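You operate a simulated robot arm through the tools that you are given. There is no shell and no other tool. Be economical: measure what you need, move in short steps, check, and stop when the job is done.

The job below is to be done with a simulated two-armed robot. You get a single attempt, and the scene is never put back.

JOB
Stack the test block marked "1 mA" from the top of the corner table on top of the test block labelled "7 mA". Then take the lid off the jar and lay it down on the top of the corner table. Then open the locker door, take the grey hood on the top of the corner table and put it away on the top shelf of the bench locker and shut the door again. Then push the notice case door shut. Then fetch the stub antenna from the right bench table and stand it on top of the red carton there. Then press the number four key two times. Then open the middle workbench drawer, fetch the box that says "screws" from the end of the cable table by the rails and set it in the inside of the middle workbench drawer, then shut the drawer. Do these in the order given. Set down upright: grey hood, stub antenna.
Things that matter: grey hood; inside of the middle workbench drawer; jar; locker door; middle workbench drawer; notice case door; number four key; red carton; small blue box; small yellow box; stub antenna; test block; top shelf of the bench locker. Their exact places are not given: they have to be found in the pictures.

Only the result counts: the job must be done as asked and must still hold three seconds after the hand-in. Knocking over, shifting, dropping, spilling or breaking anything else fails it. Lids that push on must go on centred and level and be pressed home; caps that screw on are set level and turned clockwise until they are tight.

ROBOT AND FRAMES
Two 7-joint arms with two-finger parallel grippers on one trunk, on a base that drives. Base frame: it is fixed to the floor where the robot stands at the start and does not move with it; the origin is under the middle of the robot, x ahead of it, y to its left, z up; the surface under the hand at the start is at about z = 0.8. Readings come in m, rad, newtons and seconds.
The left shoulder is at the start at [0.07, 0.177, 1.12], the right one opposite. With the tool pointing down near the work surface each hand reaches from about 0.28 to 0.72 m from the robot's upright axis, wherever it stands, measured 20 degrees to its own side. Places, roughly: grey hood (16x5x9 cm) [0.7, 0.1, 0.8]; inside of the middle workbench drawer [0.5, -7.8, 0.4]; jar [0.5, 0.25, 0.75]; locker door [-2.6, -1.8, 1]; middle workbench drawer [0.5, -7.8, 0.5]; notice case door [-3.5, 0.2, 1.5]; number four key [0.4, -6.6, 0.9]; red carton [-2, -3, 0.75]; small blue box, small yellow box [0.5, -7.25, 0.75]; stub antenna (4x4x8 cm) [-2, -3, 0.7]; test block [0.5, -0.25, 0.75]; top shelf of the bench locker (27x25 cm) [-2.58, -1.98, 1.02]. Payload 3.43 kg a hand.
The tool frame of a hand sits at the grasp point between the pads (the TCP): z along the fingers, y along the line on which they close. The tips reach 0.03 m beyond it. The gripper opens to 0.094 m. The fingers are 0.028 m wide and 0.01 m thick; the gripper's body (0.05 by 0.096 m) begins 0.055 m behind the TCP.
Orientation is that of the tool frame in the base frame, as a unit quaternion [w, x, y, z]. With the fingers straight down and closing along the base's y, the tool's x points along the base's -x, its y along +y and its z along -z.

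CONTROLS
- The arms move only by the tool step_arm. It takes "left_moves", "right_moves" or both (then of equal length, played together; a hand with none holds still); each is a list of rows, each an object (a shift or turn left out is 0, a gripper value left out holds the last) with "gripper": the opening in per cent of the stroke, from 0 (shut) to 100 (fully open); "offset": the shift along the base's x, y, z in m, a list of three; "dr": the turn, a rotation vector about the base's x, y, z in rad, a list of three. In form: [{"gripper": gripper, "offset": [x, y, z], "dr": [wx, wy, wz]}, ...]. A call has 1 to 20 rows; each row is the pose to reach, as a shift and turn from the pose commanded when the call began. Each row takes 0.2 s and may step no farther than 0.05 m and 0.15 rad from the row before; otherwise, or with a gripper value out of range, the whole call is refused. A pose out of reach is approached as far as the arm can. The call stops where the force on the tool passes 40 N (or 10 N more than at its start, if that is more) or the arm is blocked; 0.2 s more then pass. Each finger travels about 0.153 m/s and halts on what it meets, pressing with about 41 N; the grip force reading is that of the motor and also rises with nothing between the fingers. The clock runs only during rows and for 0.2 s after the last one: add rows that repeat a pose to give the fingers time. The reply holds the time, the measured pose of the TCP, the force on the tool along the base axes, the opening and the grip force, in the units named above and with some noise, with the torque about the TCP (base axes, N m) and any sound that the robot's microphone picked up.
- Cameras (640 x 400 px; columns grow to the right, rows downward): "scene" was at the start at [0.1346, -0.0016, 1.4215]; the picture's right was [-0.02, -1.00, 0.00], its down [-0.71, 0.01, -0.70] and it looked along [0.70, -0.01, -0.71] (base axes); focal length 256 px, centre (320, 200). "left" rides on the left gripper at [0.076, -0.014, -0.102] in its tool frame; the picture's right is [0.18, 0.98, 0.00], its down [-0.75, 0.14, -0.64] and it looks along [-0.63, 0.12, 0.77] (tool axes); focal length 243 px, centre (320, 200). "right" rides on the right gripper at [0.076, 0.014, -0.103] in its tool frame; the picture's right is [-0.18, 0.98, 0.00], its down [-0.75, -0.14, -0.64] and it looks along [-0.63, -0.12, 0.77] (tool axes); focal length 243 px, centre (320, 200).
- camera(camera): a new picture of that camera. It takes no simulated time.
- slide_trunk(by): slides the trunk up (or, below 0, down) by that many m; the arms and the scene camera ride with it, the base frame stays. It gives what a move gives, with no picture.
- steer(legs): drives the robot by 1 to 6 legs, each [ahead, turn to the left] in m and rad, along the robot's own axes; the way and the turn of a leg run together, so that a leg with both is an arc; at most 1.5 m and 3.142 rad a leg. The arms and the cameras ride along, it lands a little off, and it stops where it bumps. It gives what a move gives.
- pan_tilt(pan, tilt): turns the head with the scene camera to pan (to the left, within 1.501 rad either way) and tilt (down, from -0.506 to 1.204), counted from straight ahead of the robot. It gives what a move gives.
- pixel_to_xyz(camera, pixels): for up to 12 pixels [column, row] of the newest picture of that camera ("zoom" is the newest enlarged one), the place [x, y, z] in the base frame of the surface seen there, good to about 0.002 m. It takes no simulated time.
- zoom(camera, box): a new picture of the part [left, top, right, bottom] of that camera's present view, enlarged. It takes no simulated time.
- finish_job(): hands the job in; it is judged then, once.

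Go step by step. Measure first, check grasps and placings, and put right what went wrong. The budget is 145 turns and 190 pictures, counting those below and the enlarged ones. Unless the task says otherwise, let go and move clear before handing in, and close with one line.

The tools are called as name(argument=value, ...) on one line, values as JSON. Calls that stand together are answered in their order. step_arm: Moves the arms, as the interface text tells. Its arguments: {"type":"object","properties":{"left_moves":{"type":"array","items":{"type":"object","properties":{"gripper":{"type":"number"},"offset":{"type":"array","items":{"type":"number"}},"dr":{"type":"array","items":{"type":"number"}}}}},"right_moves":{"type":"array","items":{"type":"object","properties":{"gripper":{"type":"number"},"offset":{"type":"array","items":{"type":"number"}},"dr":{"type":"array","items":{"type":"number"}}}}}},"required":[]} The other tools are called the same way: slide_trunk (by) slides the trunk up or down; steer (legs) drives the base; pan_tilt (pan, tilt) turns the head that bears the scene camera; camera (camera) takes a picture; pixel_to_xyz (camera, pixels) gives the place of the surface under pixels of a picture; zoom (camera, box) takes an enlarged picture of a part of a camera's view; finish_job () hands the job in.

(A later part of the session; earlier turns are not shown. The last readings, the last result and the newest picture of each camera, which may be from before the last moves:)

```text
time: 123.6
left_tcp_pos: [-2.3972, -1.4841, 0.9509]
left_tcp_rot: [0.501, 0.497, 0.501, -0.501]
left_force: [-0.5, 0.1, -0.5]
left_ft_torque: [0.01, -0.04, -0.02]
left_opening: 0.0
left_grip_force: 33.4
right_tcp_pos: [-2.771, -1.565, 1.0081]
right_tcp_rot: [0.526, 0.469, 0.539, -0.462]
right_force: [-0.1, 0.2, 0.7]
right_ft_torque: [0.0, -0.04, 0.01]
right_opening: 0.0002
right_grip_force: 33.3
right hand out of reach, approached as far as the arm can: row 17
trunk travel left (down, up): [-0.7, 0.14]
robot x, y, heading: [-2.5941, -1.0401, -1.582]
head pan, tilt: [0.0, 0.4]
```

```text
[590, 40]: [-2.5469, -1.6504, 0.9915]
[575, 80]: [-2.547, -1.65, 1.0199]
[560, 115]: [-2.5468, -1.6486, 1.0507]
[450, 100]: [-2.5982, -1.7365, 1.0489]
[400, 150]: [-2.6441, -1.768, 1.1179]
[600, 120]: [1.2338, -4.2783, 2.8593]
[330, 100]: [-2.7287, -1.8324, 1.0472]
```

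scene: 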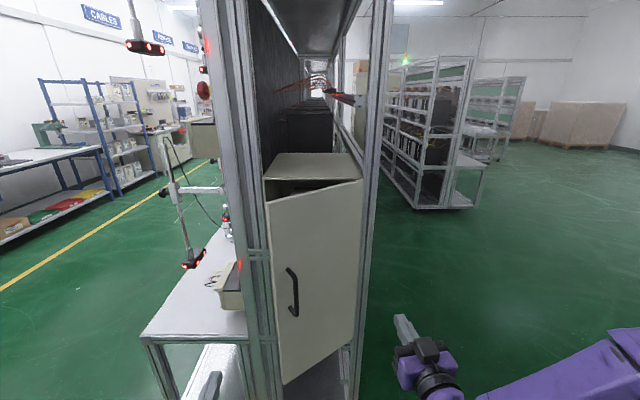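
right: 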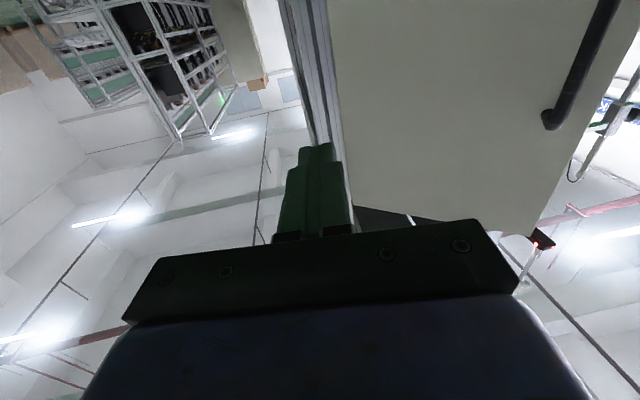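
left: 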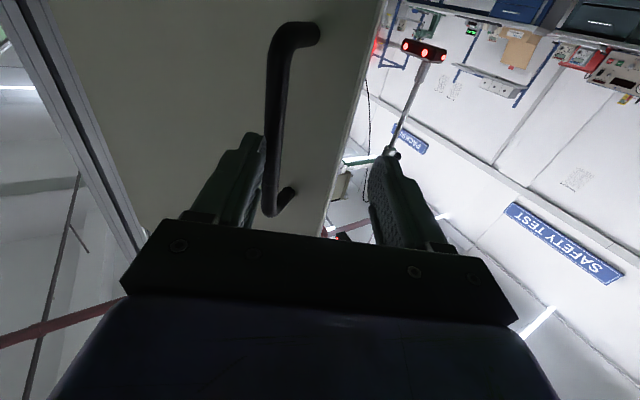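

The door is at about 0.6 rad with a wide gap. Now the left hand can push the edge from inside; I'll move the right hand aside and insert the closed left fingers behind the edge.

step_arm(left_moves=[{"offset": [-0.015, -0.03, 0]}, {"offset": [-0.03, -0.06, 0]}, {"offset": [-0.043, -0.09, 0]}, {"offset": [-0.05, -0.12, 0]}, {"offset": [-0.052, -0.15, 0]}, {"offset": [-0.052, -0.18, 0]}, {"offset": [-0.052, -0.215, 0]}, {"offset": [-0.052, -0.215, 0]}], right_moves=[{"offset": [-0.02, 0.0, 0], "dr": [0, 0, -0.04]}, {"offset": [-0.04, 0.0, 0], "dr": [0, 0, -0.08]}, {"offset": [-0.06, 0.0, 0], "dr": [0, 0, -0.12]}, {"offset": [-0.08, 0.0, 0], "dr": [0, 0, -0.15]}, {"offset": [-0.1, 0.0, 0], "dr": [0, 0, -0.15]}, {"offset": [-0.12, 0.0, 0], "dr": [0, 0, -0.15]}, {"offset": [-0.14, 0.0, 0], "dr": [0, 0, -0.15]}, {"offset": [-0.16, 0.0, 0], "dr": [0, 0, -0.15]}])

camera(camera="left")

camera(camera="scene")

```text
time: 125.4
left_tcp_pos: [-2.4503, -1.6978, 0.9497]
left_tcp_rot: [-0.501, -0.498, -0.501, 0.501]
left_force: [-0.4, -0.3, 0.4]
left_ft_torque: [0.03, 0.0, 0.03]
left_opening: 0.0
left_grip_force: 32.8
right_tcp_pos: [-2.8451, -1.5642, 1.0282]
right_tcp_rot: [0.489, 0.508, 0.503, -0.5]
right_force: [0.8, 0.5, 0.7]
right_ft_torque: [-0.02, -0.03, -0.01]
right_opening: 0.0
right_grip_force: 33.1
right hand out of reach, approached as far as the arm can: row 4, 5, 6, 7, 8
trunk travel left (down, up): [-0.7, 0.14]
robot x, y, heading: [-2.5944, -1.0366, -1.576]
head pan, tilt: [0.0, 0.4]
```

```text
106 pictures are left
```

left: 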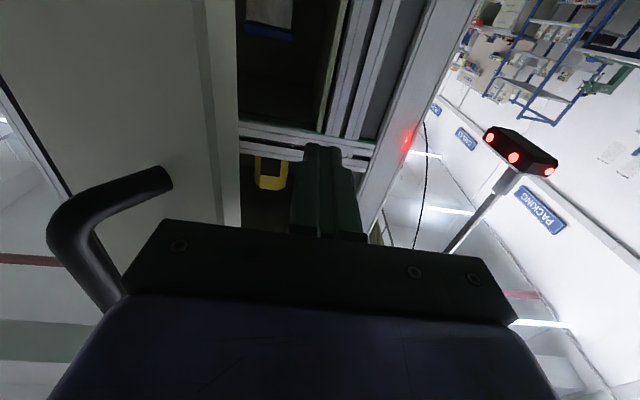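

```text
105 pictures are left
```

scene: 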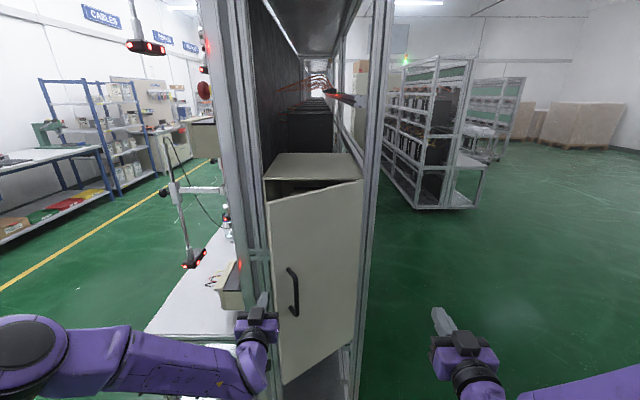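

The fingers are in the gap. To avoid the handle, I'll lower to z≈0.87 and then sweep the edge open along its arc.

step_arm(left_moves=[{"offset": [0, 0, -0.04]}, {"offset": [0, 0, -0.08]}, {"offset": [-0.02, 0, -0.08]}, {"offset": [-0.033, 0.002, -0.08]}, {"offset": [-0.05, 0.02, -0.08], "dr": [0, 0, -0.03]}, {"offset": [-0.067, 0.04, -0.08], "dr": [0, 0, -0.06]}, {"offset": [-0.087, 0.056, -0.08], "dr": [0, 0, -0.1]}, {"offset": [-0.107, 0.07, -0.08], "dr": [0, 0, -0.14]}, {"offset": [-0.13, 0.082, -0.08], "dr": [0, 0, -0.18]}, {"offset": [-0.154, 0.094, -0.08], "dr": [0, 0, -0.22]}, {"offset": [-0.18, 0.101, -0.08], "dr": [0, 0, -0.26]}, {"offset": [-0.204, 0.107, -0.08], "dr": [0, 0, -0.3]}, {"offset": [-0.23, 0.11, -0.08], "dr": [0, 0, -0.34]}, {"offset": [-0.256, 0.111, -0.08], "dr": [0, 0, -0.38]}, {"offset": [-0.275, 0.11, -0.08], "dr": [0, 0, -0.4]}, {"offset": [-0.295, 0.107, -0.08], "dr": [0, 0, -0.4]}])

camera(camera="scene")

```text
time: 128.8
left_tcp_pos: [-2.7436, -1.5923, 0.871]
left_tcp_rot: [-0.392, -0.588, -0.392, 0.589]
left_force: [0.3, -0.6, -0.1]
left_ft_torque: [0.0, 0.0, 0.0]
left_opening: 0.0
left_grip_force: 33.0
right_tcp_pos: [-2.8465, -1.5639, 1.0272]
right_tcp_rot: [0.49, 0.508, 0.502, -0.5]
right_force: [-0.5, 0.9, -0.7]
right_ft_torque: [0.0, -0.03, 0.01]
right_opening: 0.0002
right_grip_force: 32.7
trunk travel left (down, up): [-0.7, 0.14]
robot x, y, heading: [-2.5954, -1.0401, -1.574]
head pan, tilt: [0.0, 0.4]
```

```text
104 pictures are left
```

scene: 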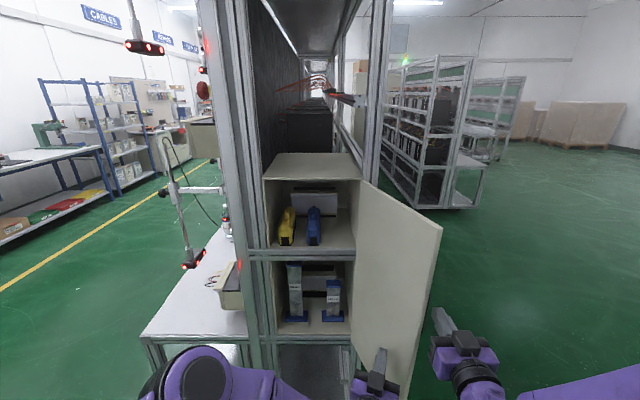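

The door is wide open now. I'll look at the shelf's contents.

zoom(camera="scene", box=[255, 150, 375, 340])

pixel_to_xyz(camera="scene", pixels=[[440, 235], [365, 190], [268, 185], [352, 250], [275, 246], [286, 225], [286, 244], [312, 225], [312, 244], [335, 245], [320, 198], [335, 230]])

```text
2.11 times, centred on (315, 245) of scene
```

zoom: 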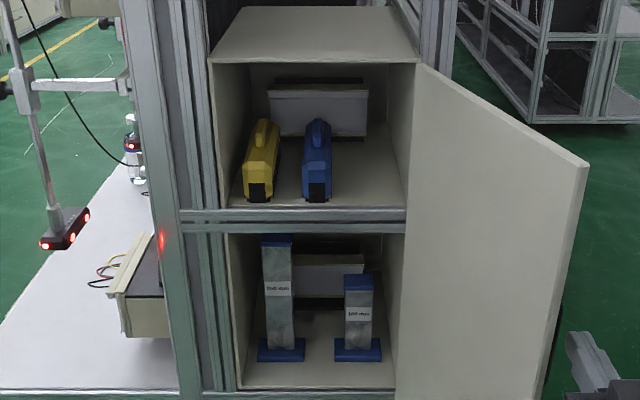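

```text
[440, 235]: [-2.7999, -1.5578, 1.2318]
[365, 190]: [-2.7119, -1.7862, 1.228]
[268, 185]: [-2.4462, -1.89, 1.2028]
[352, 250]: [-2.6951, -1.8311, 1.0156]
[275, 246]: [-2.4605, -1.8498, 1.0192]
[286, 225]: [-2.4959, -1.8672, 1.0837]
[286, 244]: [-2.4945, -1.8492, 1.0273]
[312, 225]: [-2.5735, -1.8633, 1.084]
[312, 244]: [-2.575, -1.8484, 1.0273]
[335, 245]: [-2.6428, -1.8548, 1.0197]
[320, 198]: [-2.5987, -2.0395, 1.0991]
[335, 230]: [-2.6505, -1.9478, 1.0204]
```

The top shelf holds a yellow and a blue hood lengthwise at x≈−2.495 and −2.574, so the free slot is around x≈−2.65. I'll back away and restore the arms to pointing down.

steer(legs=[[-0.35, 0]])

step_arm(left_moves=[{"offset": [0.04, 0, 0.02], "dr": [0, 0, 0.13]}, {"offset": [0.085, 0, 0.04], "dr": [0, 0, 0.26]}, {"offset": [0.13, 0, 0.06], "dr": [0, 0, 0.38]}, {"offset": [0.17, 0, 0.08], "dr": [0, 0, 0.38]}, {"offset": [0.21, 0, 0.1], "dr": [0, 0, 0.38]}, {"offset": [0.25, 0, 0.12], "dr": [0, 0, 0.38]}])

step_arm(left_moves=[{"offset": [0, 0.01, 0.01], "dr": [0.143, 0, 0]}, {"offset": [0, 0.02, 0.02], "dr": [0.286, 0, 0]}, {"offset": [0, 0.03, 0.03], "dr": [0.428, 0, 0]}, {"offset": [0, 0.04, 0.04], "dr": [0.571, 0, 0]}, {"offset": [0, 0.05, 0.05], "dr": [0.714, 0, 0]}, {"offset": [0, 0.06, 0.06], "dr": [0.857, 0, 0]}, {"offset": [0, 0.07, 0.07], "dr": [1.0, 0, 0]}, {"offset": [0, 0.08, 0.08], "dr": [1.142, 0, 0]}, {"offset": [0, 0.09, 0.09], "dr": [1.285, 0, 0]}, {"offset": [0, 0.1, 0.1], "dr": [1.428, 0, 0]}, {"offset": [0, 0.11, 0.11], "dr": [1.571, 0, 0], "gripper": 100}], right_moves=[{"offset": [0.01, 0.01, 0.01], "dr": [0.143, 0, 0]}, {"offset": [0.02, 0.02, 0.02], "dr": [0.286, 0, 0]}, {"offset": [0.03, 0.03, 0.03], "dr": [0.428, 0, 0]}, {"offset": [0.03, 0.04, 0.04], "dr": [0.571, 0, 0]}, {"offset": [0.03, 0.05, 0.05], "dr": [0.714, 0, 0]}, {"offset": [0.03, 0.06, 0.06], "dr": [0.857, 0, 0]}, {"offset": [0.03, 0.07, 0.07], "dr": [1.0, 0, 0]}, {"offset": [0.03, 0.08, 0.08], "dr": [1.142, 0, 0]}, {"offset": [0.03, 0.09, 0.08], "dr": [1.285, 0, 0]}, {"offset": [0.03, 0.1, 0.08], "dr": [1.428, 0, 0]}, {"offset": [0.03, 0.11, 0.08], "dr": [1.571, 0, 0], "gripper": 100}])

camera(camera="scene")

```text
time: 131.0
left_tcp_pos: [-2.7463, -1.251, 0.8712]
left_tcp_rot: [-0.388, -0.589, -0.389, 0.592]
left_force: [-0.5, 0.0, 0.1]
left_ft_torque: [-0.03, 0.03, 0.05]
left_opening: 0.0002
left_grip_force: 33.3
right_tcp_pos: [-2.8488, -1.224, 1.0273]
right_tcp_rot: [0.486, 0.511, 0.499, -0.503]
right_force: [0.3, -0.2, -0.3]
right_ft_torque: [0.05, 0.03, 0.04]
right_opening: 0.0
right_grip_force: 32.4
trunk travel left (down, up): [-0.7, 0.14]
robot x, y, heading: [-2.5937, -0.6991, -1.591]
head pan, tilt: [0.0, 0.4]
```

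```text
time: 132.4
left_tcp_pos: [-2.4903, -1.2481, 0.9889]
left_tcp_rot: [-0.492, -0.505, -0.493, 0.511]
left_force: [0.7, 0.1, -0.1]
left_ft_torque: [0.0, 0.03, -0.04]
left_opening: 0.0001
left_grip_force: 32.9
right_tcp_pos: [-2.8465, -1.2218, 1.0275]
right_tcp_rot: [0.486, 0.51, 0.5, -0.504]
right_force: [0.3, 0.5, 0.1]
right_ft_torque: [0.04, -0.01, 0.0]
right_opening: 0.0001
right_grip_force: 32.9
trunk travel left (down, up): [-0.7, 0.14]
robot x, y, heading: [-2.5938, -0.6979, -1.59]
head pan, tilt: [0.0, 0.4]
```

```text
time: 134.8
left_tcp_pos: [-2.4946, -1.1408, 1.1019]
left_tcp_rot: [-0.009, 0.706, 0.708, -0.01]
left_force: [-0.3, 0.6, -1.1]
left_ft_torque: [0.02, 0.01, 0.02]
left_opening: 0.094
left_grip_force: 0.1
right_tcp_pos: [-2.8176, -1.1132, 1.1063]
right_tcp_rot: [-0.018, 0.706, 0.708, -0.002]
right_force: [0.2, -0.3, 0.0]
right_ft_torque: [-0.02, 0.04, -0.01]
right_opening: 0.0939
right_grip_force: 0.0
trunk travel left (down, up): [-0.7, 0.14]
robot x, y, heading: [-2.5949, -0.699, -1.594]
head pan, tilt: [0.0, 0.4]
```

```text
102 pictures are left
```

scene: 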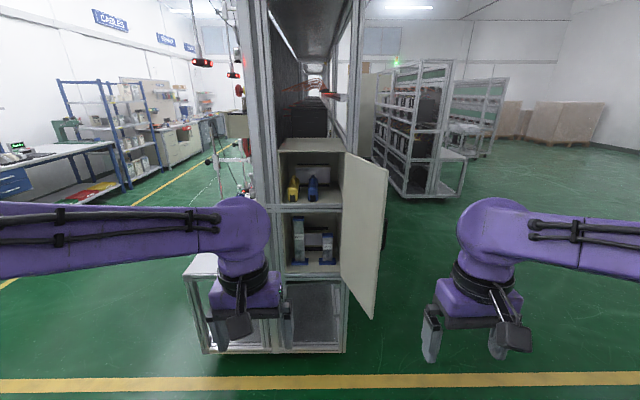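

The door stays open. I'll drive back to the corner table.

steer(legs=[[0, 1.931], [1.057, 0], [1.057, 0], [0, -0.337]])

pan_tilt(pan=0, tilt=0.6)

camera(camera="scene")

```text
time: 148.6
left_tcp_pos: [-0.5598, 0.3069, 1.1065]
left_tcp_rot: [0.009, -0.21, 0.978, -0.008]
left_force: [-0.1, -0.4, -0.1]
left_ft_torque: [0.01, 0.03, -0.01]
left_opening: 0.0941
left_grip_force: 0.0
right_tcp_pos: [-0.451, 0.0014, 1.1085]
right_tcp_rot: [-0.005, -0.213, 0.977, -0.014]
right_force: [0.3, 0.4, -0.5]
right_ft_torque: [-0.02, 0.02, 0.0]
right_opening: 0.094
right_grip_force: 0.2
trunk travel left (down, up): [-0.7, 0.14]
robot x, y, heading: [-0.914, 0.0434, 0.409]
head pan, tilt: [0.0, 0.4]
stopped in leg 3: the robot was blocked; the commanded pose is now the measured one
```

```text
time: 149.3
left_tcp_pos: [-0.559, 0.3069, 1.1046]
left_tcp_rot: [0.008, -0.21, 0.978, -0.009]
left_force: [-0.1, -0.6, 0.5]
left_ft_torque: [-0.03, 0.03, -0.01]
left_opening: 0.0939
left_grip_force: 0.1
right_tcp_pos: [-0.4529, 0.0018, 1.1078]
right_tcp_rot: [-0.005, -0.213, 0.977, -0.015]
right_force: [-0.7, 0.6, -1.2]
right_ft_torque: [0.04, 0.0, -0.01]
right_opening: 0.0941
right_grip_force: 0.1
trunk travel left (down, up): [-0.7, 0.14]
robot x, y, heading: [-0.9161, 0.0405, 0.405]
head pan, tilt: [0.0, 0.6]
```

```text
101 pictures are left
```

scene: 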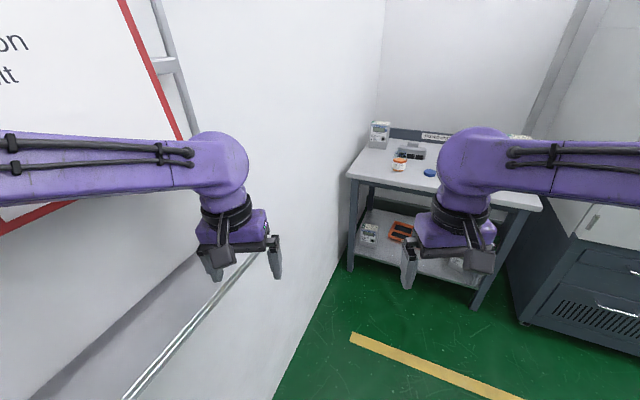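

I bumped the left wall while angled. I'll back off a touch, straighten up, and approach the table.

steer(legs=[[-0.08, 0], [0, -0.46], [0.5, 0], [0.46, 0.05]])

pan_tilt(pan=0, tilt=0.79)

camera(camera="scene")

```text
time: 156.6
left_tcp_pos: [0.4075, 0.1111, 1.1011]
left_tcp_rot: [0.004, -0.021, 1.0, -0.016]
left_force: [0.8, 0.2, -1.0]
left_ft_torque: [-0.02, 0.03, -0.01]
left_opening: 0.094
left_grip_force: 0.1
right_tcp_pos: [0.3949, -0.2111, 1.1082]
right_tcp_rot: [-0.011, -0.024, 0.999, -0.02]
right_force: [0.6, 0.0, -1.3]
right_ft_torque: [0.0, 0.02, 0.03]
right_opening: 0.0941
right_grip_force: 0.1
trunk travel left (down, up): [-0.7, 0.14]
robot x, y, heading: [-0.0264, -0.0083, 0.024]
head pan, tilt: [0.0, 0.6]
```

```text
time: 157.3
left_tcp_pos: [0.4085, 0.1112, 1.1006]
left_tcp_rot: [0.003, -0.022, 1.0, -0.016]
left_force: [0.7, 0.6, -0.3]
left_ft_torque: [0.0, 0.02, -0.03]
left_opening: 0.0941
left_grip_force: 0.1
right_tcp_pos: [0.3965, -0.2124, 1.1077]
right_tcp_rot: [-0.01, -0.025, 0.999, -0.019]
right_force: [-0.7, 0.5, -0.2]
right_ft_torque: [0.01, 0.0, 0.0]
right_opening: 0.0941
right_grip_force: 0.1
trunk travel left (down, up): [-0.7, 0.14]
robot x, y, heading: [-0.0282, -0.0111, 0.022]
head pan, tilt: [0.0, 0.791]
```

```text
100 pictures are left
```

scene: 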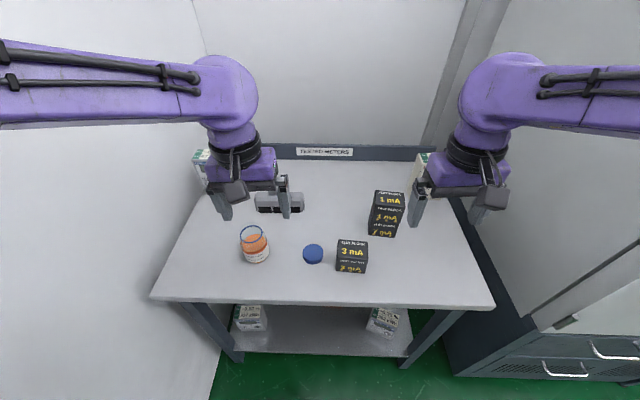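

Everything stands as left. I'll bring the left hand over the hood with yaw 1.56, closing along x.

step_arm(left_moves=[{"offset": [0.025, 0.002, 0], "dr": [0, 0, 0.127]}, {"offset": [0.05, 0.004, 0], "dr": [0, 0, 0.254]}, {"offset": [0.075, 0.006, 0], "dr": [0, 0, 0.381]}, {"offset": [0.1, 0.008, 0], "dr": [0, 0, 0.508]}, {"offset": [0.125, 0.01, 0], "dr": [0, 0, 0.635]}, {"offset": [0.15, 0.012, 0], "dr": [0, 0, 0.762]}, {"offset": [0.175, 0.014, 0], "dr": [0, 0, 0.889]}, {"offset": [0.2, 0.016, 0], "dr": [0, 0, 1.016]}, {"offset": [0.225, 0.018, 0], "dr": [0, 0, 1.143]}, {"offset": [0.25, 0.02, -0.02], "dr": [0, 0, 1.27]}, {"offset": [0.27, 0.022, -0.05], "dr": [0, 0, 1.397]}, {"offset": [0.277, 0.023, -0.09], "dr": [0, 0, 1.524]}, {"offset": [0.277, 0.023, -0.09], "dr": [0, 0, 1.524]}])

camera(camera="left")

zoom(camera="scene", box=[200, 130, 360, 280])

```text
time: 160.1
left_tcp_pos: [0.6589, 0.1576, 1.0131]
left_tcp_rot: [0.015, -0.706, 0.708, -0.01]
left_force: [0.3, 0.2, 0.2]
left_ft_torque: [-0.01, 0.01, 0.01]
left_opening: 0.0939
left_grip_force: 0.0
left hand out of reach, approached as far as the arm can: row 10, 11, 12, 13
right_tcp_pos: [0.3947, -0.2122, 1.109]
right_tcp_rot: [-0.009, -0.024, 0.999, -0.021]
right_force: [0.1, -0.9, -0.1]
right_ft_torque: [0.01, 0.02, -0.02]
right_opening: 0.0942
right_grip_force: 0.1
trunk travel left (down, up): [-0.7, 0.14]
robot x, y, heading: [-0.0239, -0.0142, 0.024]
head pan, tilt: [0.0, 0.791]
```

```text
99 pictures are left
```

left: 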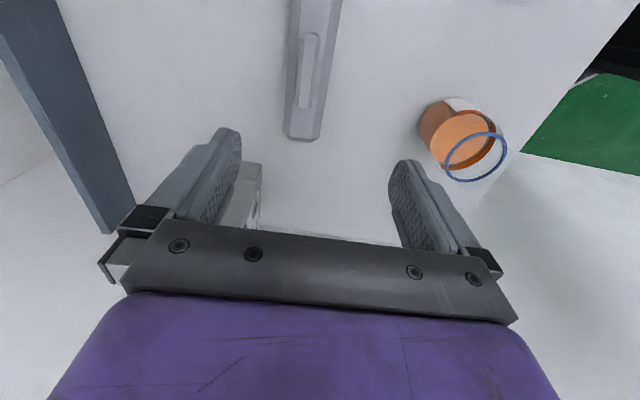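

```text
2.67 times, centred on (280, 205) of scene
```

zoom: 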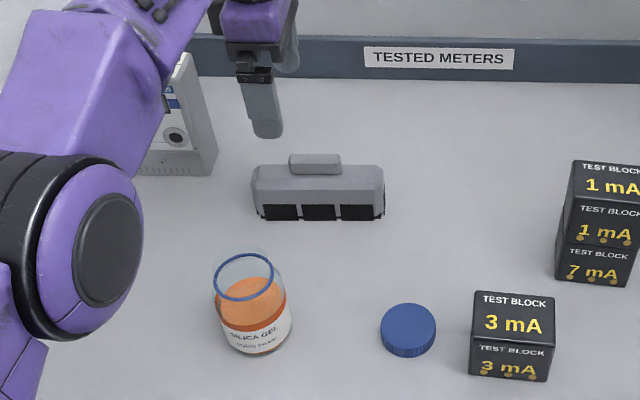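

I'll measure the hood in the left view.

pixel_to_xyz(camera="left", pixels=[[302, 138], [285, 128], [320, 128], [307, 100], [309, 40], [300, 60], [325, 60], [286, 60], [336, 60]])

pixel_to_xyz(camera="zoom", pixels=[[253, 175], [383, 175], [290, 165], [340, 165], [262, 210], [380, 210], [315, 160], [315, 178]])

```text
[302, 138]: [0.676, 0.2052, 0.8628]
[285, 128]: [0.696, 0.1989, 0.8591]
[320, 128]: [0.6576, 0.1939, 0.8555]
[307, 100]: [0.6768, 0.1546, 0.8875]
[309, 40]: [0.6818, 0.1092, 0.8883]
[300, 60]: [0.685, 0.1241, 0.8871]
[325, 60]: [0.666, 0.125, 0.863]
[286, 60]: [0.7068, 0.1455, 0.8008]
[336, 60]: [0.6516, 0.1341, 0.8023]
```

```text
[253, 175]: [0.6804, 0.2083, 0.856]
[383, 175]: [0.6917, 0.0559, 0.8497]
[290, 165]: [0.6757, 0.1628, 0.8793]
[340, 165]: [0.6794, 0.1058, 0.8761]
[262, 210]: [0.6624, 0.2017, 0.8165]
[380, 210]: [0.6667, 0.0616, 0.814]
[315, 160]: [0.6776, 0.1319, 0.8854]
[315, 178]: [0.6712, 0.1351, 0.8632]
```

The hood's centre is (0.681, 0.132), length along y. I'll drive forward 6 cm for reach and adjust the hand above it.

steer(legs=[[0.06, 0]])

camera(camera="left")

```text
time: 161.1
left_tcp_pos: [0.7118, 0.1589, 1.0184]
left_tcp_rot: [0.017, -0.706, 0.708, -0.012]
left_force: [-1.0, -0.1, 0.5]
left_ft_torque: [-0.01, -0.09, 0.01]
left_opening: 0.0941
left_grip_force: 0.1
right_tcp_pos: [0.4473, -0.2092, 1.1117]
right_tcp_rot: [-0.006, -0.025, 0.999, -0.019]
right_force: [-0.6, 0.3, 0.8]
right_ft_torque: [0.0, -0.06, -0.03]
right_opening: 0.094
right_grip_force: 0.1
trunk travel left (down, up): [-0.7, 0.14]
robot x, y, heading: [0.0311, -0.012, 0.03]
head pan, tilt: [0.0, 0.791]
```

```text
97 pictures are left
```

left: 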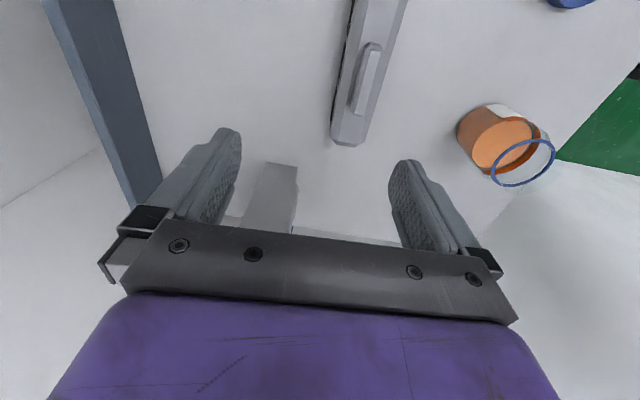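

I'll level the hand and descend over the hood to z≈0.845, pausing above to verify.

step_arm(left_moves=[{"offset": [-0.015, -0.013, -0.02], "dr": [0, 0.04, 0.03]}, {"offset": [-0.031, -0.027, -0.05], "dr": [0, 0.04, 0.03]}, {"offset": [-0.031, -0.027, -0.09], "dr": [0, 0.04, 0.03]}, {"offset": [-0.031, -0.027, -0.09], "dr": [0, 0.04, 0.03]}])

camera(camera="left")

```text
time: 162.1
left_tcp_pos: [0.688, 0.1322, 0.9252]
left_tcp_rot: [-0.001, 0.717, -0.697, -0.004]
left_force: [-0.2, 0.6, -0.8]
left_ft_torque: [-0.01, -0.03, -0.02]
left_opening: 0.0937
left_grip_force: 0.0
right_tcp_pos: [0.4544, -0.2092, 1.1096]
right_tcp_rot: [-0.008, -0.026, 0.999, -0.018]
right_force: [-0.9, 0.4, 0.7]
right_ft_torque: [-0.03, -0.06, -0.02]
right_opening: 0.094
right_grip_force: 0.1
trunk travel left (down, up): [-0.7, 0.14]
robot x, y, heading: [0.0333, -0.0101, 0.03]
head pan, tilt: [0.0, 0.791]
```

```text
96 pictures are left
```

left: 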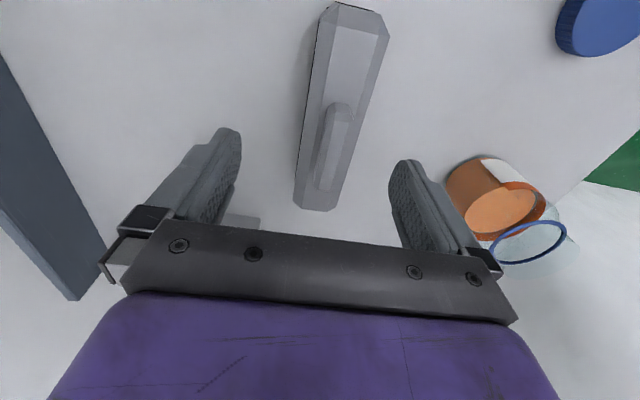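

step_arm(left_moves=[{"offset": [-0.006, 0, -0.03]}, {"offset": [-0.006, 0, -0.06]}, {"offset": [-0.006, 0, -0.08]}, {"offset": [-0.006, 0, -0.08], "gripper": 0}, {"offset": [-0.006, 0, -0.08]}, {"offset": [-0.006, 0, -0.08]}])

step_arm(left_moves=[{"offset": [0, 0, 0.03]}, {"offset": [0, 0, 0.06]}, {"offset": [0, 0, 0.06]}])

camera(camera="left")

zoom(camera="scene", box=[180, 130, 380, 290])

```text
time: 163.5
left_tcp_pos: [0.6814, 0.133, 0.8456]
left_tcp_rot: [-0.001, 0.716, -0.698, -0.006]
left_force: [-0.1, -0.5, 1.2]
left_ft_torque: [-0.01, 0.01, -0.01]
left_opening: 0.0454
left_grip_force: 41.2
right_tcp_pos: [0.4552, -0.2093, 1.1088]
right_tcp_rot: [-0.009, -0.026, 0.999, -0.019]
right_force: [0.6, -0.5, -0.3]
right_ft_torque: [0.0, 0.0, 0.0]
right_opening: 0.0938
right_grip_force: 0.1
trunk travel left (down, up): [-0.7, 0.14]
robot x, y, heading: [0.0353, -0.0091, 0.03]
head pan, tilt: [0.0, 0.791]
```

```text
time: 164.3
left_tcp_pos: [0.6832, 0.1329, 0.9007]
left_tcp_rot: [0.001, 0.717, -0.697, -0.006]
left_force: [0.2, 0.4, -0.9]
left_ft_torque: [0.0, -0.01, 0.0]
left_opening: 0.0456
left_grip_force: 41.1
right_tcp_pos: [0.4558, -0.2096, 1.1096]
right_tcp_rot: [-0.009, -0.026, 0.999, -0.019]
right_force: [-0.2, 1.1, -0.4]
right_ft_torque: [-0.01, 0.03, -0.02]
right_opening: 0.0942
right_grip_force: 0.1
trunk travel left (down, up): [-0.7, 0.14]
robot x, y, heading: [0.0314, -0.0111, 0.024]
head pan, tilt: [0.0, 0.791]
```

```text
95 pictures are left
```

left: 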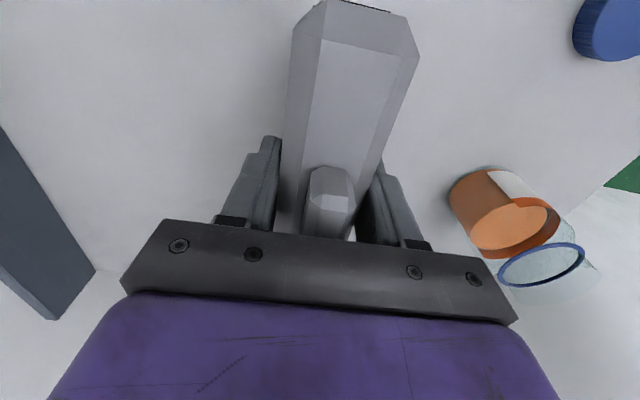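

```text
2.50 times, centred on (280, 210) of scene
```

zoom: 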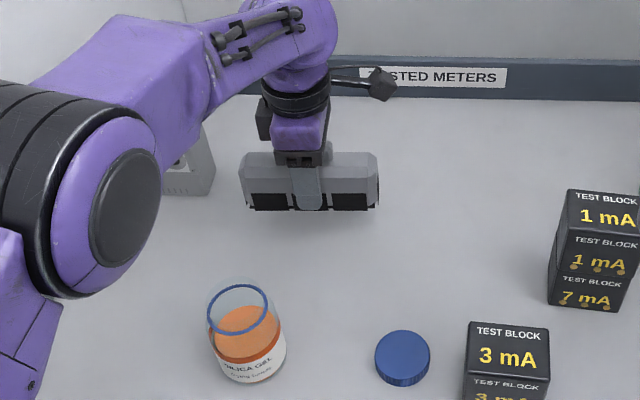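

The hood is held and light (~1 N). I'll lift it, turn it so its length lies along x, and set it near the table front at (0.48, 0.285) for a frontal regrasp.

step_arm(left_moves=[{"offset": [0, 0, 0.045]}, {"offset": [0, 0, 0.09]}, {"offset": [0, 0, 0.13], "dr": [0, 0, -0.05]}, {"offset": [-0.015, 0.012, 0.14], "dr": [0, 0, -0.18]}, {"offset": [-0.03, 0.024, 0.14], "dr": [0, 0, -0.31]}, {"offset": [-0.045, 0.036, 0.14], "dr": [0, 0, -0.44]}, {"offset": [-0.06, 0.048, 0.14], "dr": [0, 0, -0.57]}, {"offset": [-0.075, 0.06, 0.14], "dr": [0, 0, -0.7]}, {"offset": [-0.09, 0.072, 0.14], "dr": [0, 0, -0.83]}, {"offset": [-0.105, 0.084, 0.14], "dr": [0, 0, -0.96]}, {"offset": [-0.12, 0.096, 0.14], "dr": [0, 0, -1.09]}, {"offset": [-0.135, 0.108, 0.14], "dr": [0, 0, -1.22]}, {"offset": [-0.155, 0.12, 0.14], "dr": [0, 0, -1.35]}, {"offset": [-0.175, 0.136, 0.13], "dr": [0, 0, -1.48]}, {"offset": [-0.195, 0.15, 0.1], "dr": [0, 0, -1.57]}, {"offset": [-0.203, 0.152, 0.06], "dr": [0, 0, -1.57]}, {"offset": [-0.203, 0.152, 0.02], "dr": [0, 0, -1.57]}, {"offset": [-0.203, 0.152, -0.02], "dr": [0, 0, -1.57]}, {"offset": [-0.203, 0.152, -0.04], "dr": [0, 0, -1.57]}, {"offset": [-0.203, 0.152, -0.04], "dr": [0, 0, -1.57]}])

camera(camera="scene")

```text
time: 168.5
left_tcp_pos: [0.478, 0.2826, 0.8632]
left_tcp_rot: [0.003, -0.013, 1.0, 0.004]
left_force: [-0.2, 0.6, -1.6]
left_ft_torque: [-0.01, 0.0, -0.02]
left_opening: 0.0454
left_grip_force: 40.8
right_tcp_pos: [0.4549, -0.2096, 1.1096]
right_tcp_rot: [-0.01, -0.025, 0.999, -0.02]
right_force: [0.1, 0.4, 0.8]
right_ft_torque: [0.02, -0.02, 0.01]
right_opening: 0.0937
right_grip_force: 0.0
trunk travel left (down, up): [-0.7, 0.14]
robot x, y, heading: [0.0339, -0.0106, 0.025]
head pan, tilt: [0.0, 0.791]
```

```text
93 pictures are left
```

scene: 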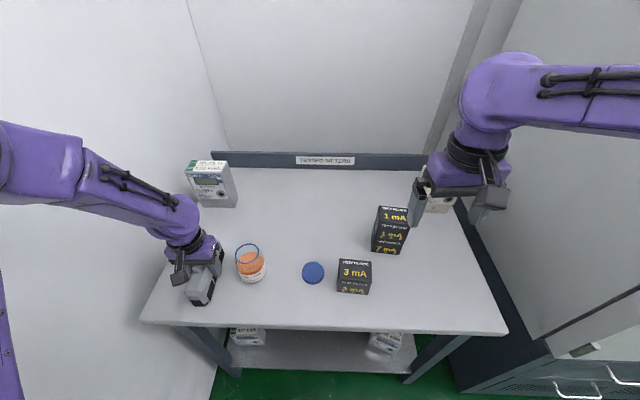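

I'll lower to the table and release, then rise and pull back.

step_arm(left_moves=[{"offset": [0, 0, -0.008]}, {"offset": [0, 0, -0.015]}, {"offset": [0, 0, -0.018]}, {"offset": [0, 0, -0.018]}, {"offset": [0, 0, -0.018], "gripper": 100}, {"offset": [0, 0, -0.018]}, {"offset": [0, 0, 0.025]}, {"offset": [0, 0, 0.07]}, {"offset": [0, 0, 0.115]}, {"offset": [-0.02, 0, 0.155]}, {"offset": [-0.04, 0, 0.19]}])

camera(camera="left")

zoom(camera="scene", box=[140, 200, 300, 340])

```text
time: 170.9
left_tcp_pos: [0.4409, 0.281, 1.0537]
left_tcp_rot: [0.005, -0.014, 1.0, -0.005]
left_force: [0.5, -0.7, 0.3]
left_ft_torque: [0.08, 0.0, 0.0]
left_opening: 0.0937
left_grip_force: 0.1
left hand out of reach, approached as far as the arm can: row 11
right_tcp_pos: [0.4547, -0.2159, 1.1082]
right_tcp_rot: [-0.009, -0.024, 1.0, -0.015]
right_force: [-0.1, -0.9, 0.2]
right_ft_torque: [0.05, 0.04, 0.05]
right_opening: 0.0942
right_grip_force: 0.0
trunk travel left (down, up): [-0.7, 0.14]
robot x, y, heading: [0.0332, -0.011, 0.025]
head pan, tilt: [0.0, 0.791]
```

```text
92 pictures are left
```

left: 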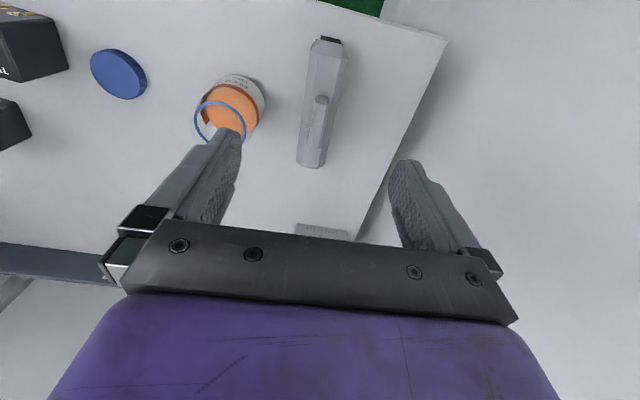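

```text
2.86 times, centred on (220, 270) of scene
```

zoom: 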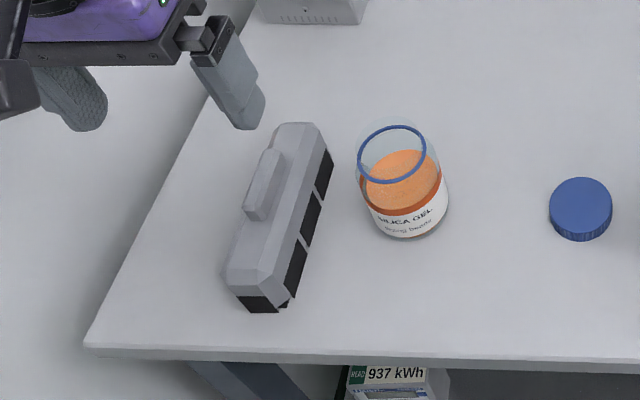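

The hood stands upright near the front edge. I'll back up 20 cm and pitch the left hand to a forward pre-grasp in front of its near end.

steer(legs=[[-0.2, 0]])

step_arm(left_moves=[{"offset": [0.012, 0.0, -0.0], "dr": [0.003, -0.14, 0]}, {"offset": [0.024, 0.0, -0.0], "dr": [0.007, -0.28, 0]}, {"offset": [0.036, 0.0, -0.02], "dr": [0.01, -0.42, 0]}, {"offset": [0.048, 0.0, -0.05], "dr": [0.014, -0.56, 0]}, {"offset": [0.06, 0.0, -0.08], "dr": [0.017, -0.7, 0]}, {"offset": [0.072, 0.0, -0.11], "dr": [0.021, -0.84, 0]}, {"offset": [0.084, 0.0, -0.14], "dr": [0.024, -0.98, 0]}, {"offset": [0.098, 0.0, -0.17], "dr": [0.028, -1.12, 0]}, {"offset": [0.098, 0.0, -0.17], "dr": [0.028, -1.12, 0]}])

camera(camera="left")

camera(camera="scene")

```text
time: 172.5
left_tcp_pos: [0.2382, 0.2816, 1.0493]
left_tcp_rot: [0.002, -0.018, 1.0, -0.007]
left_force: [0.3, -0.9, -0.7]
left_ft_torque: [0.0, 0.01, 0.01]
left_opening: 0.0941
left_grip_force: 0.1
right_tcp_pos: [0.2526, -0.2147, 1.109]
right_tcp_rot: [-0.01, -0.026, 0.999, -0.019]
right_force: [0.7, 0.7, -0.5]
right_ft_torque: [0.0, 0.0, -0.01]
right_opening: 0.0942
right_grip_force: 0.0
trunk travel left (down, up): [-0.7, 0.14]
robot x, y, heading: [-0.1731, -0.015, 0.033]
head pan, tilt: [0.0, 0.791]
```

```text
time: 174.5
left_tcp_pos: [0.3628, 0.3323, 0.9763]
left_tcp_rot: [0.506, -0.034, 0.862, -0.024]
left_force: [-0.5, 0.1, -0.5]
left_ft_torque: [0.02, 0.01, -0.01]
left_opening: 0.0941
left_grip_force: 0.1
left hand out of reach, approached as far as the arm can: row 1, 2, 3, 7, 8, 9
right_tcp_pos: [0.2514, -0.2136, 1.1092]
right_tcp_rot: [-0.009, -0.027, 0.999, -0.019]
right_force: [0.1, 0.1, 0.8]
right_ft_torque: [0.01, 0.05, 0.04]
right_opening: 0.0937
right_grip_force: 0.1
trunk travel left (down, up): [-0.7, 0.14]
robot x, y, heading: [-0.1699, -0.019, 0.034]
head pan, tilt: [0.0, 0.791]
```

```text
90 pictures are left
```

left: 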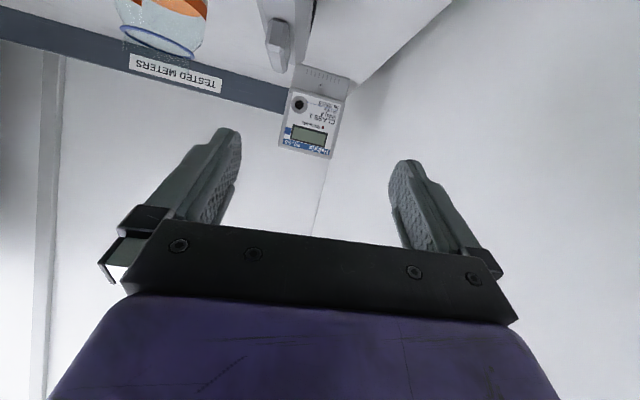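

```text
89 pictures are left
```

scene: 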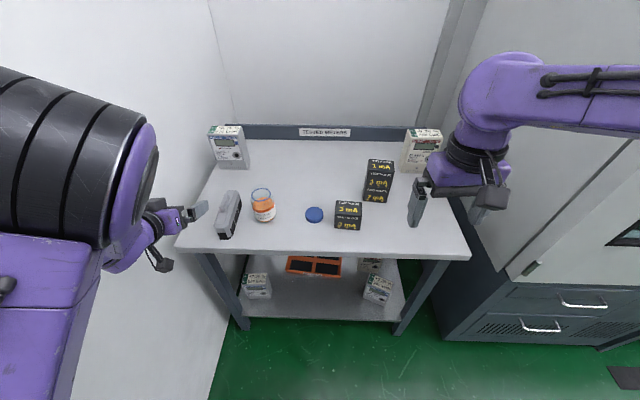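

The hand is pitched but displaced. I'll measure the hood's near end and then move to the pre-grasp point.

zoom(camera="scene", box=[180, 170, 280, 250])

step_arm(left_moves=[{"offset": [-0.003, -0.016, -0.035]}, {"offset": [-0.006, -0.032, -0.07]}, {"offset": [-0.01, -0.049, -0.106]}, {"offset": [-0.01, -0.049, -0.106]}])

camera(camera="left")

```text
5.00 times, centred on (230, 210) of scene
```

zoom: 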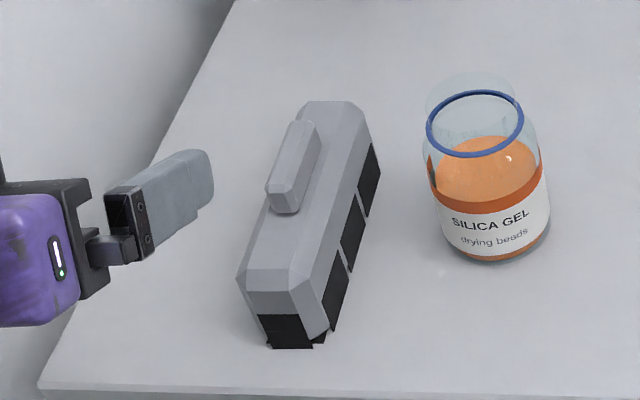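

```text
time: 175.5
left_tcp_pos: [0.3556, 0.3507, 0.8768]
left_tcp_rot: [0.5, 0.005, 0.866, -0.031]
left_force: [-0.2, 0.4, -0.5]
left_ft_torque: [0.0, 0.01, -0.04]
left_opening: 0.0942
left_grip_force: 0.0
left hand out of reach, approached as far as the arm can: row 1, 2, 3, 4
right_tcp_pos: [0.2527, -0.2125, 1.1098]
right_tcp_rot: [-0.01, -0.027, 0.999, -0.02]
right_force: [-0.2, 0.6, -0.9]
right_ft_torque: [-0.03, 0.03, -0.04]
right_opening: 0.0938
right_grip_force: 0.0
trunk travel left (down, up): [-0.7, 0.14]
robot x, y, heading: [-0.1762, -0.0151, 0.03]
head pan, tilt: [0.0, 0.791]
```

```text
87 pictures are left
```

left: 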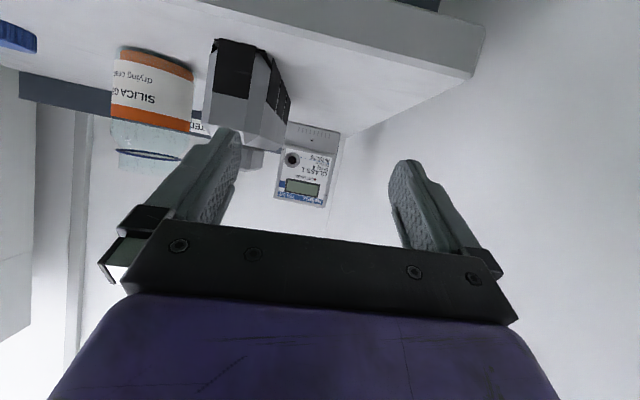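

Too close for this pose. I'll back up 15 cm more and bring the hand to the pre-grasp.

steer(legs=[[-0.15, 0]])

step_arm(left_moves=[{"offset": [0.03, -0.012, 0]}, {"offset": [0.06, -0.025, 0]}, {"offset": [0.09, -0.038, 0]}, {"offset": [0.12, -0.05, 0]}, {"offset": [0.145, -0.062, 0]}, {"offset": [0.145, -0.062, 0]}])

camera(camera="left")

zoom(camera="scene", box=[180, 130, 300, 230])

```text
time: 176.9
left_tcp_pos: [0.2011, 0.3463, 0.8781]
left_tcp_rot: [0.499, 0.003, 0.866, -0.029]
left_force: [-0.1, -0.9, 0.4]
left_ft_torque: [0.02, 0.02, -0.03]
left_opening: 0.0942
left_grip_force: 0.0
right_tcp_pos: [0.1021, -0.2176, 1.1079]
right_tcp_rot: [-0.01, -0.029, 0.999, -0.02]
right_force: [0.5, 0.0, 0.3]
right_ft_torque: [-0.03, 0.0, -0.01]
right_opening: 0.094
right_grip_force: 0.1
trunk travel left (down, up): [-0.7, 0.14]
robot x, y, heading: [-0.32, -0.0221, 0.036]
head pan, tilt: [0.0, 0.791]
```

```text
time: 178.3
left_tcp_pos: [0.3554, 0.3088, 0.8812]
left_tcp_rot: [0.497, 0.009, 0.867, -0.037]
left_force: [-0.7, -0.2, -0.8]
left_ft_torque: [0.0, 0.01, 0.02]
left_opening: 0.094
left_grip_force: 0.1
left hand out of reach, approached as far as the arm can: row 1, 2, 3, 4, 5, 6
right_tcp_pos: [0.1016, -0.217, 1.1084]
right_tcp_rot: [-0.009, -0.029, 0.999, -0.02]
right_force: [0.0, -0.4, -0.6]
right_ft_torque: [0.03, -0.02, -0.01]
right_opening: 0.0941
right_grip_force: 0.1
trunk travel left (down, up): [-0.7, 0.14]
robot x, y, heading: [-0.3235, -0.0235, 0.035]
head pan, tilt: [0.0, 0.791]
```

```text
86 pictures are left
```

left: 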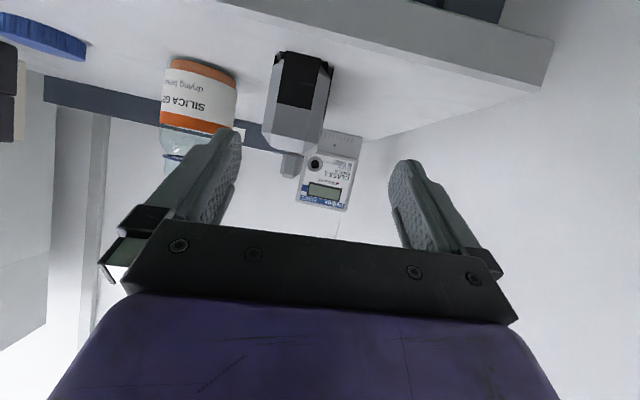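

```text
4.00 times, centred on (240, 180) of scene
```

zoom: 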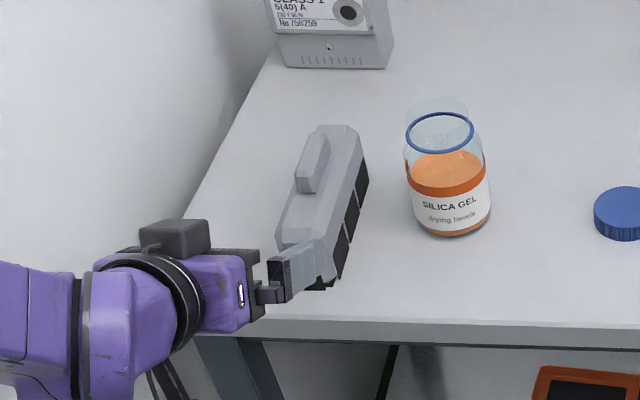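

pixel_to_xyz(camera="left", pixels=[[275, 90], [325, 95], [300, 85], [298, 115], [270, 130], [310, 135], [330, 70], [262, 110]])

pixel_to_xyz(camera="zoom", pixels=[[330, 130], [350, 130], [290, 210], [330, 210], [315, 160], [310, 290]])

```text
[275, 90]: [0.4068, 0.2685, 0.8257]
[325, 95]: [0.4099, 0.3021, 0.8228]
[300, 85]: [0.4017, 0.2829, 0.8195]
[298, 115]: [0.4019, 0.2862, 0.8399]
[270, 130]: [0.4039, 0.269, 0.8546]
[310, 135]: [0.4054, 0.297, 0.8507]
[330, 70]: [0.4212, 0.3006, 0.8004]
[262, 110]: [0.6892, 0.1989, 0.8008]
```

```text
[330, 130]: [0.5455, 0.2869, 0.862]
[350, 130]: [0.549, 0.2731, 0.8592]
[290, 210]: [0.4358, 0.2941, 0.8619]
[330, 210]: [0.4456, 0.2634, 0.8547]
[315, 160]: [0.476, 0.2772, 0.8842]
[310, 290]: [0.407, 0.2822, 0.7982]
```

step_arm(left_moves=[{"offset": [0.005, -0.012, -0.005], "dr": [0.025, 0, 0.04]}, {"offset": [0.01, -0.025, -0.01], "dr": [0.05, 0, 0.08]}, {"offset": [0.01, -0.025, -0.01], "dr": [0.05, 0, 0.08]}])

camera(camera="left")

```text
time: 179.1
left_tcp_pos: [0.3655, 0.3183, 0.8785]
left_tcp_rot: [0.497, 0.005, 0.867, -0.027]
left_force: [0.6, 0.1, 0.6]
left_ft_torque: [-0.04, 0.04, -0.02]
left_opening: 0.0941
left_grip_force: 0.1
left hand out of reach, approached as far as the arm can: row 1, 2, 3
right_tcp_pos: [0.101, -0.2173, 1.1079]
right_tcp_rot: [-0.009, -0.029, 0.999, -0.019]
right_force: [-0.6, 0.1, -0.2]
right_ft_torque: [-0.02, -0.01, 0.01]
right_opening: 0.0938
right_grip_force: 0.1
trunk travel left (down, up): [-0.7, 0.14]
robot x, y, heading: [-0.3231, -0.0245, 0.039]
head pan, tilt: [0.0, 0.791]
```

```text
84 pictures are left
```

left: 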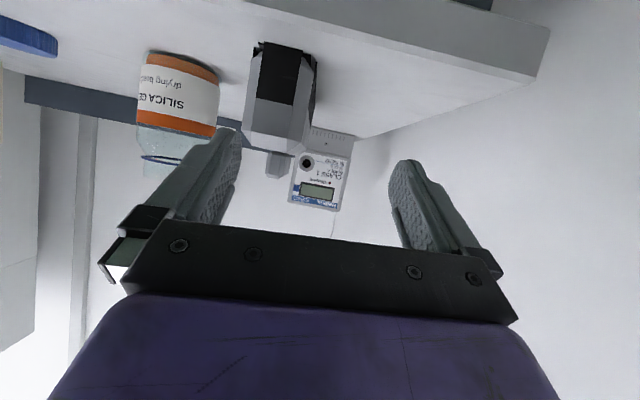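

A wrist limit keeps the hand out to the left. I'll turn the robot left by 0.15 so the target becomes more central, then realign.

steer(legs=[[0, 0.15]])

step_arm(left_moves=[{"offset": [0.015, -0.035, 0], "dr": [0.01, 0, -0.03]}, {"offset": [0.03, -0.07, 0], "dr": [0.02, 0, -0.06]}, {"offset": [0.045, -0.105, -0.005], "dr": [0.03, 0, -0.09]}, {"offset": [0.053, -0.137, -0.008], "dr": [0.04, 0, -0.11]}, {"offset": [0.053, -0.137, -0.008], "dr": [0.04, 0, -0.11]}])

camera(camera="left")

```text
time: 180.1
left_tcp_pos: [0.3054, 0.4193, 0.8782]
left_tcp_rot: [0.498, -0.061, 0.865, 0.011]
left_force: [-0.8, -0.1, -0.4]
left_ft_torque: [0.02, 0.01, 0.0]
left_opening: 0.094
left_grip_force: 0.0
right_tcp_pos: [0.1262, -0.1507, 1.109]
right_tcp_rot: [-0.009, -0.104, 0.994, -0.019]
right_force: [0.3, 0.1, 1.1]
right_ft_torque: [-0.05, -0.01, 0.01]
right_opening: 0.094
right_grip_force: 0.0
trunk travel left (down, up): [-0.7, 0.14]
robot x, y, heading: [-0.3217, -0.0232, 0.186]
head pan, tilt: [0.0, 0.791]
```

```text
time: 181.3
left_tcp_pos: [0.3636, 0.2833, 0.874]
left_tcp_rot: [0.496, -0.001, 0.868, -0.003]
left_force: [0.5, -0.9, -0.5]
left_ft_torque: [0.02, 0.0, 0.0]
left_opening: 0.0939
left_grip_force: 0.0
left hand out of reach, approached as far as the arm can: row 4, 5
right_tcp_pos: [0.1264, -0.1502, 1.1078]
right_tcp_rot: [-0.008, -0.105, 0.994, -0.02]
right_force: [-0.5, 0.3, 0.9]
right_ft_torque: [0.0, 0.0, -0.01]
right_opening: 0.0939
right_grip_force: 0.0
trunk travel left (down, up): [-0.7, 0.14]
robot x, y, heading: [-0.3198, -0.0198, 0.186]
head pan, tilt: [0.0, 0.791]
```

```text
83 pictures are left
```

left: 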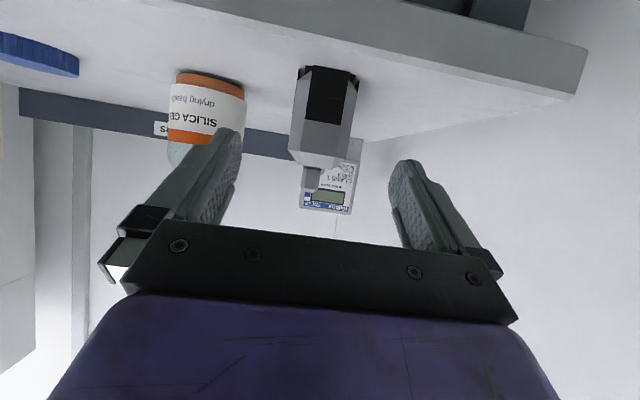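

Aligned: the hood end is centred. I'll advance and grip.

step_arm(left_moves=[{"offset": [0.023, 0.0, -0.013]}, {"offset": [0.046, 0.0005, -0.026]}, {"offset": [0.068, 0.001, -0.038]}, {"offset": [0.068, 0.001, -0.038]}, {"offset": [0.068, 0.001, -0.038], "gripper": 0}, {"offset": [0.068, 0.001, -0.038]}, {"offset": [0.068, 0.001, -0.038]}])

camera(camera="left")

zoom(camera="scene", box=[200, 100, 360, 240])

```text
time: 182.9
left_tcp_pos: [0.4326, 0.2836, 0.8356]
left_tcp_rot: [0.498, -0.002, 0.867, 0.0]
left_force: [-0.3, 0.7, 0.1]
left_ft_torque: [0.07, -0.13, 0.08]
left_opening: 0.0455
left_grip_force: 40.9
right_tcp_pos: [0.1268, -0.1518, 1.1093]
right_tcp_rot: [-0.009, -0.105, 0.994, -0.019]
right_force: [0.3, -0.9, 0.6]
right_ft_torque: [0.04, -0.01, -0.03]
right_opening: 0.0939
right_grip_force: 0.1
trunk travel left (down, up): [-0.7, 0.14]
robot x, y, heading: [-0.3194, -0.0208, 0.184]
head pan, tilt: [0.0, 0.791]
```

```text
82 pictures are left
```

left: 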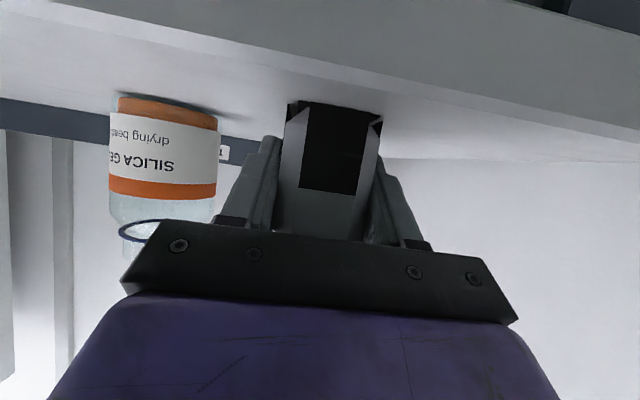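

```text
2.86 times, centred on (280, 170) of scene
```

zoom: 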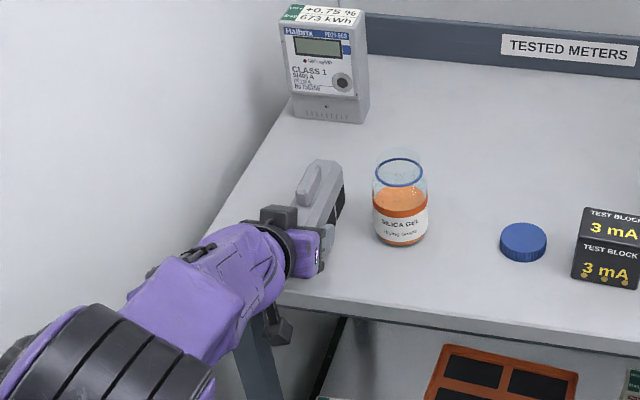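

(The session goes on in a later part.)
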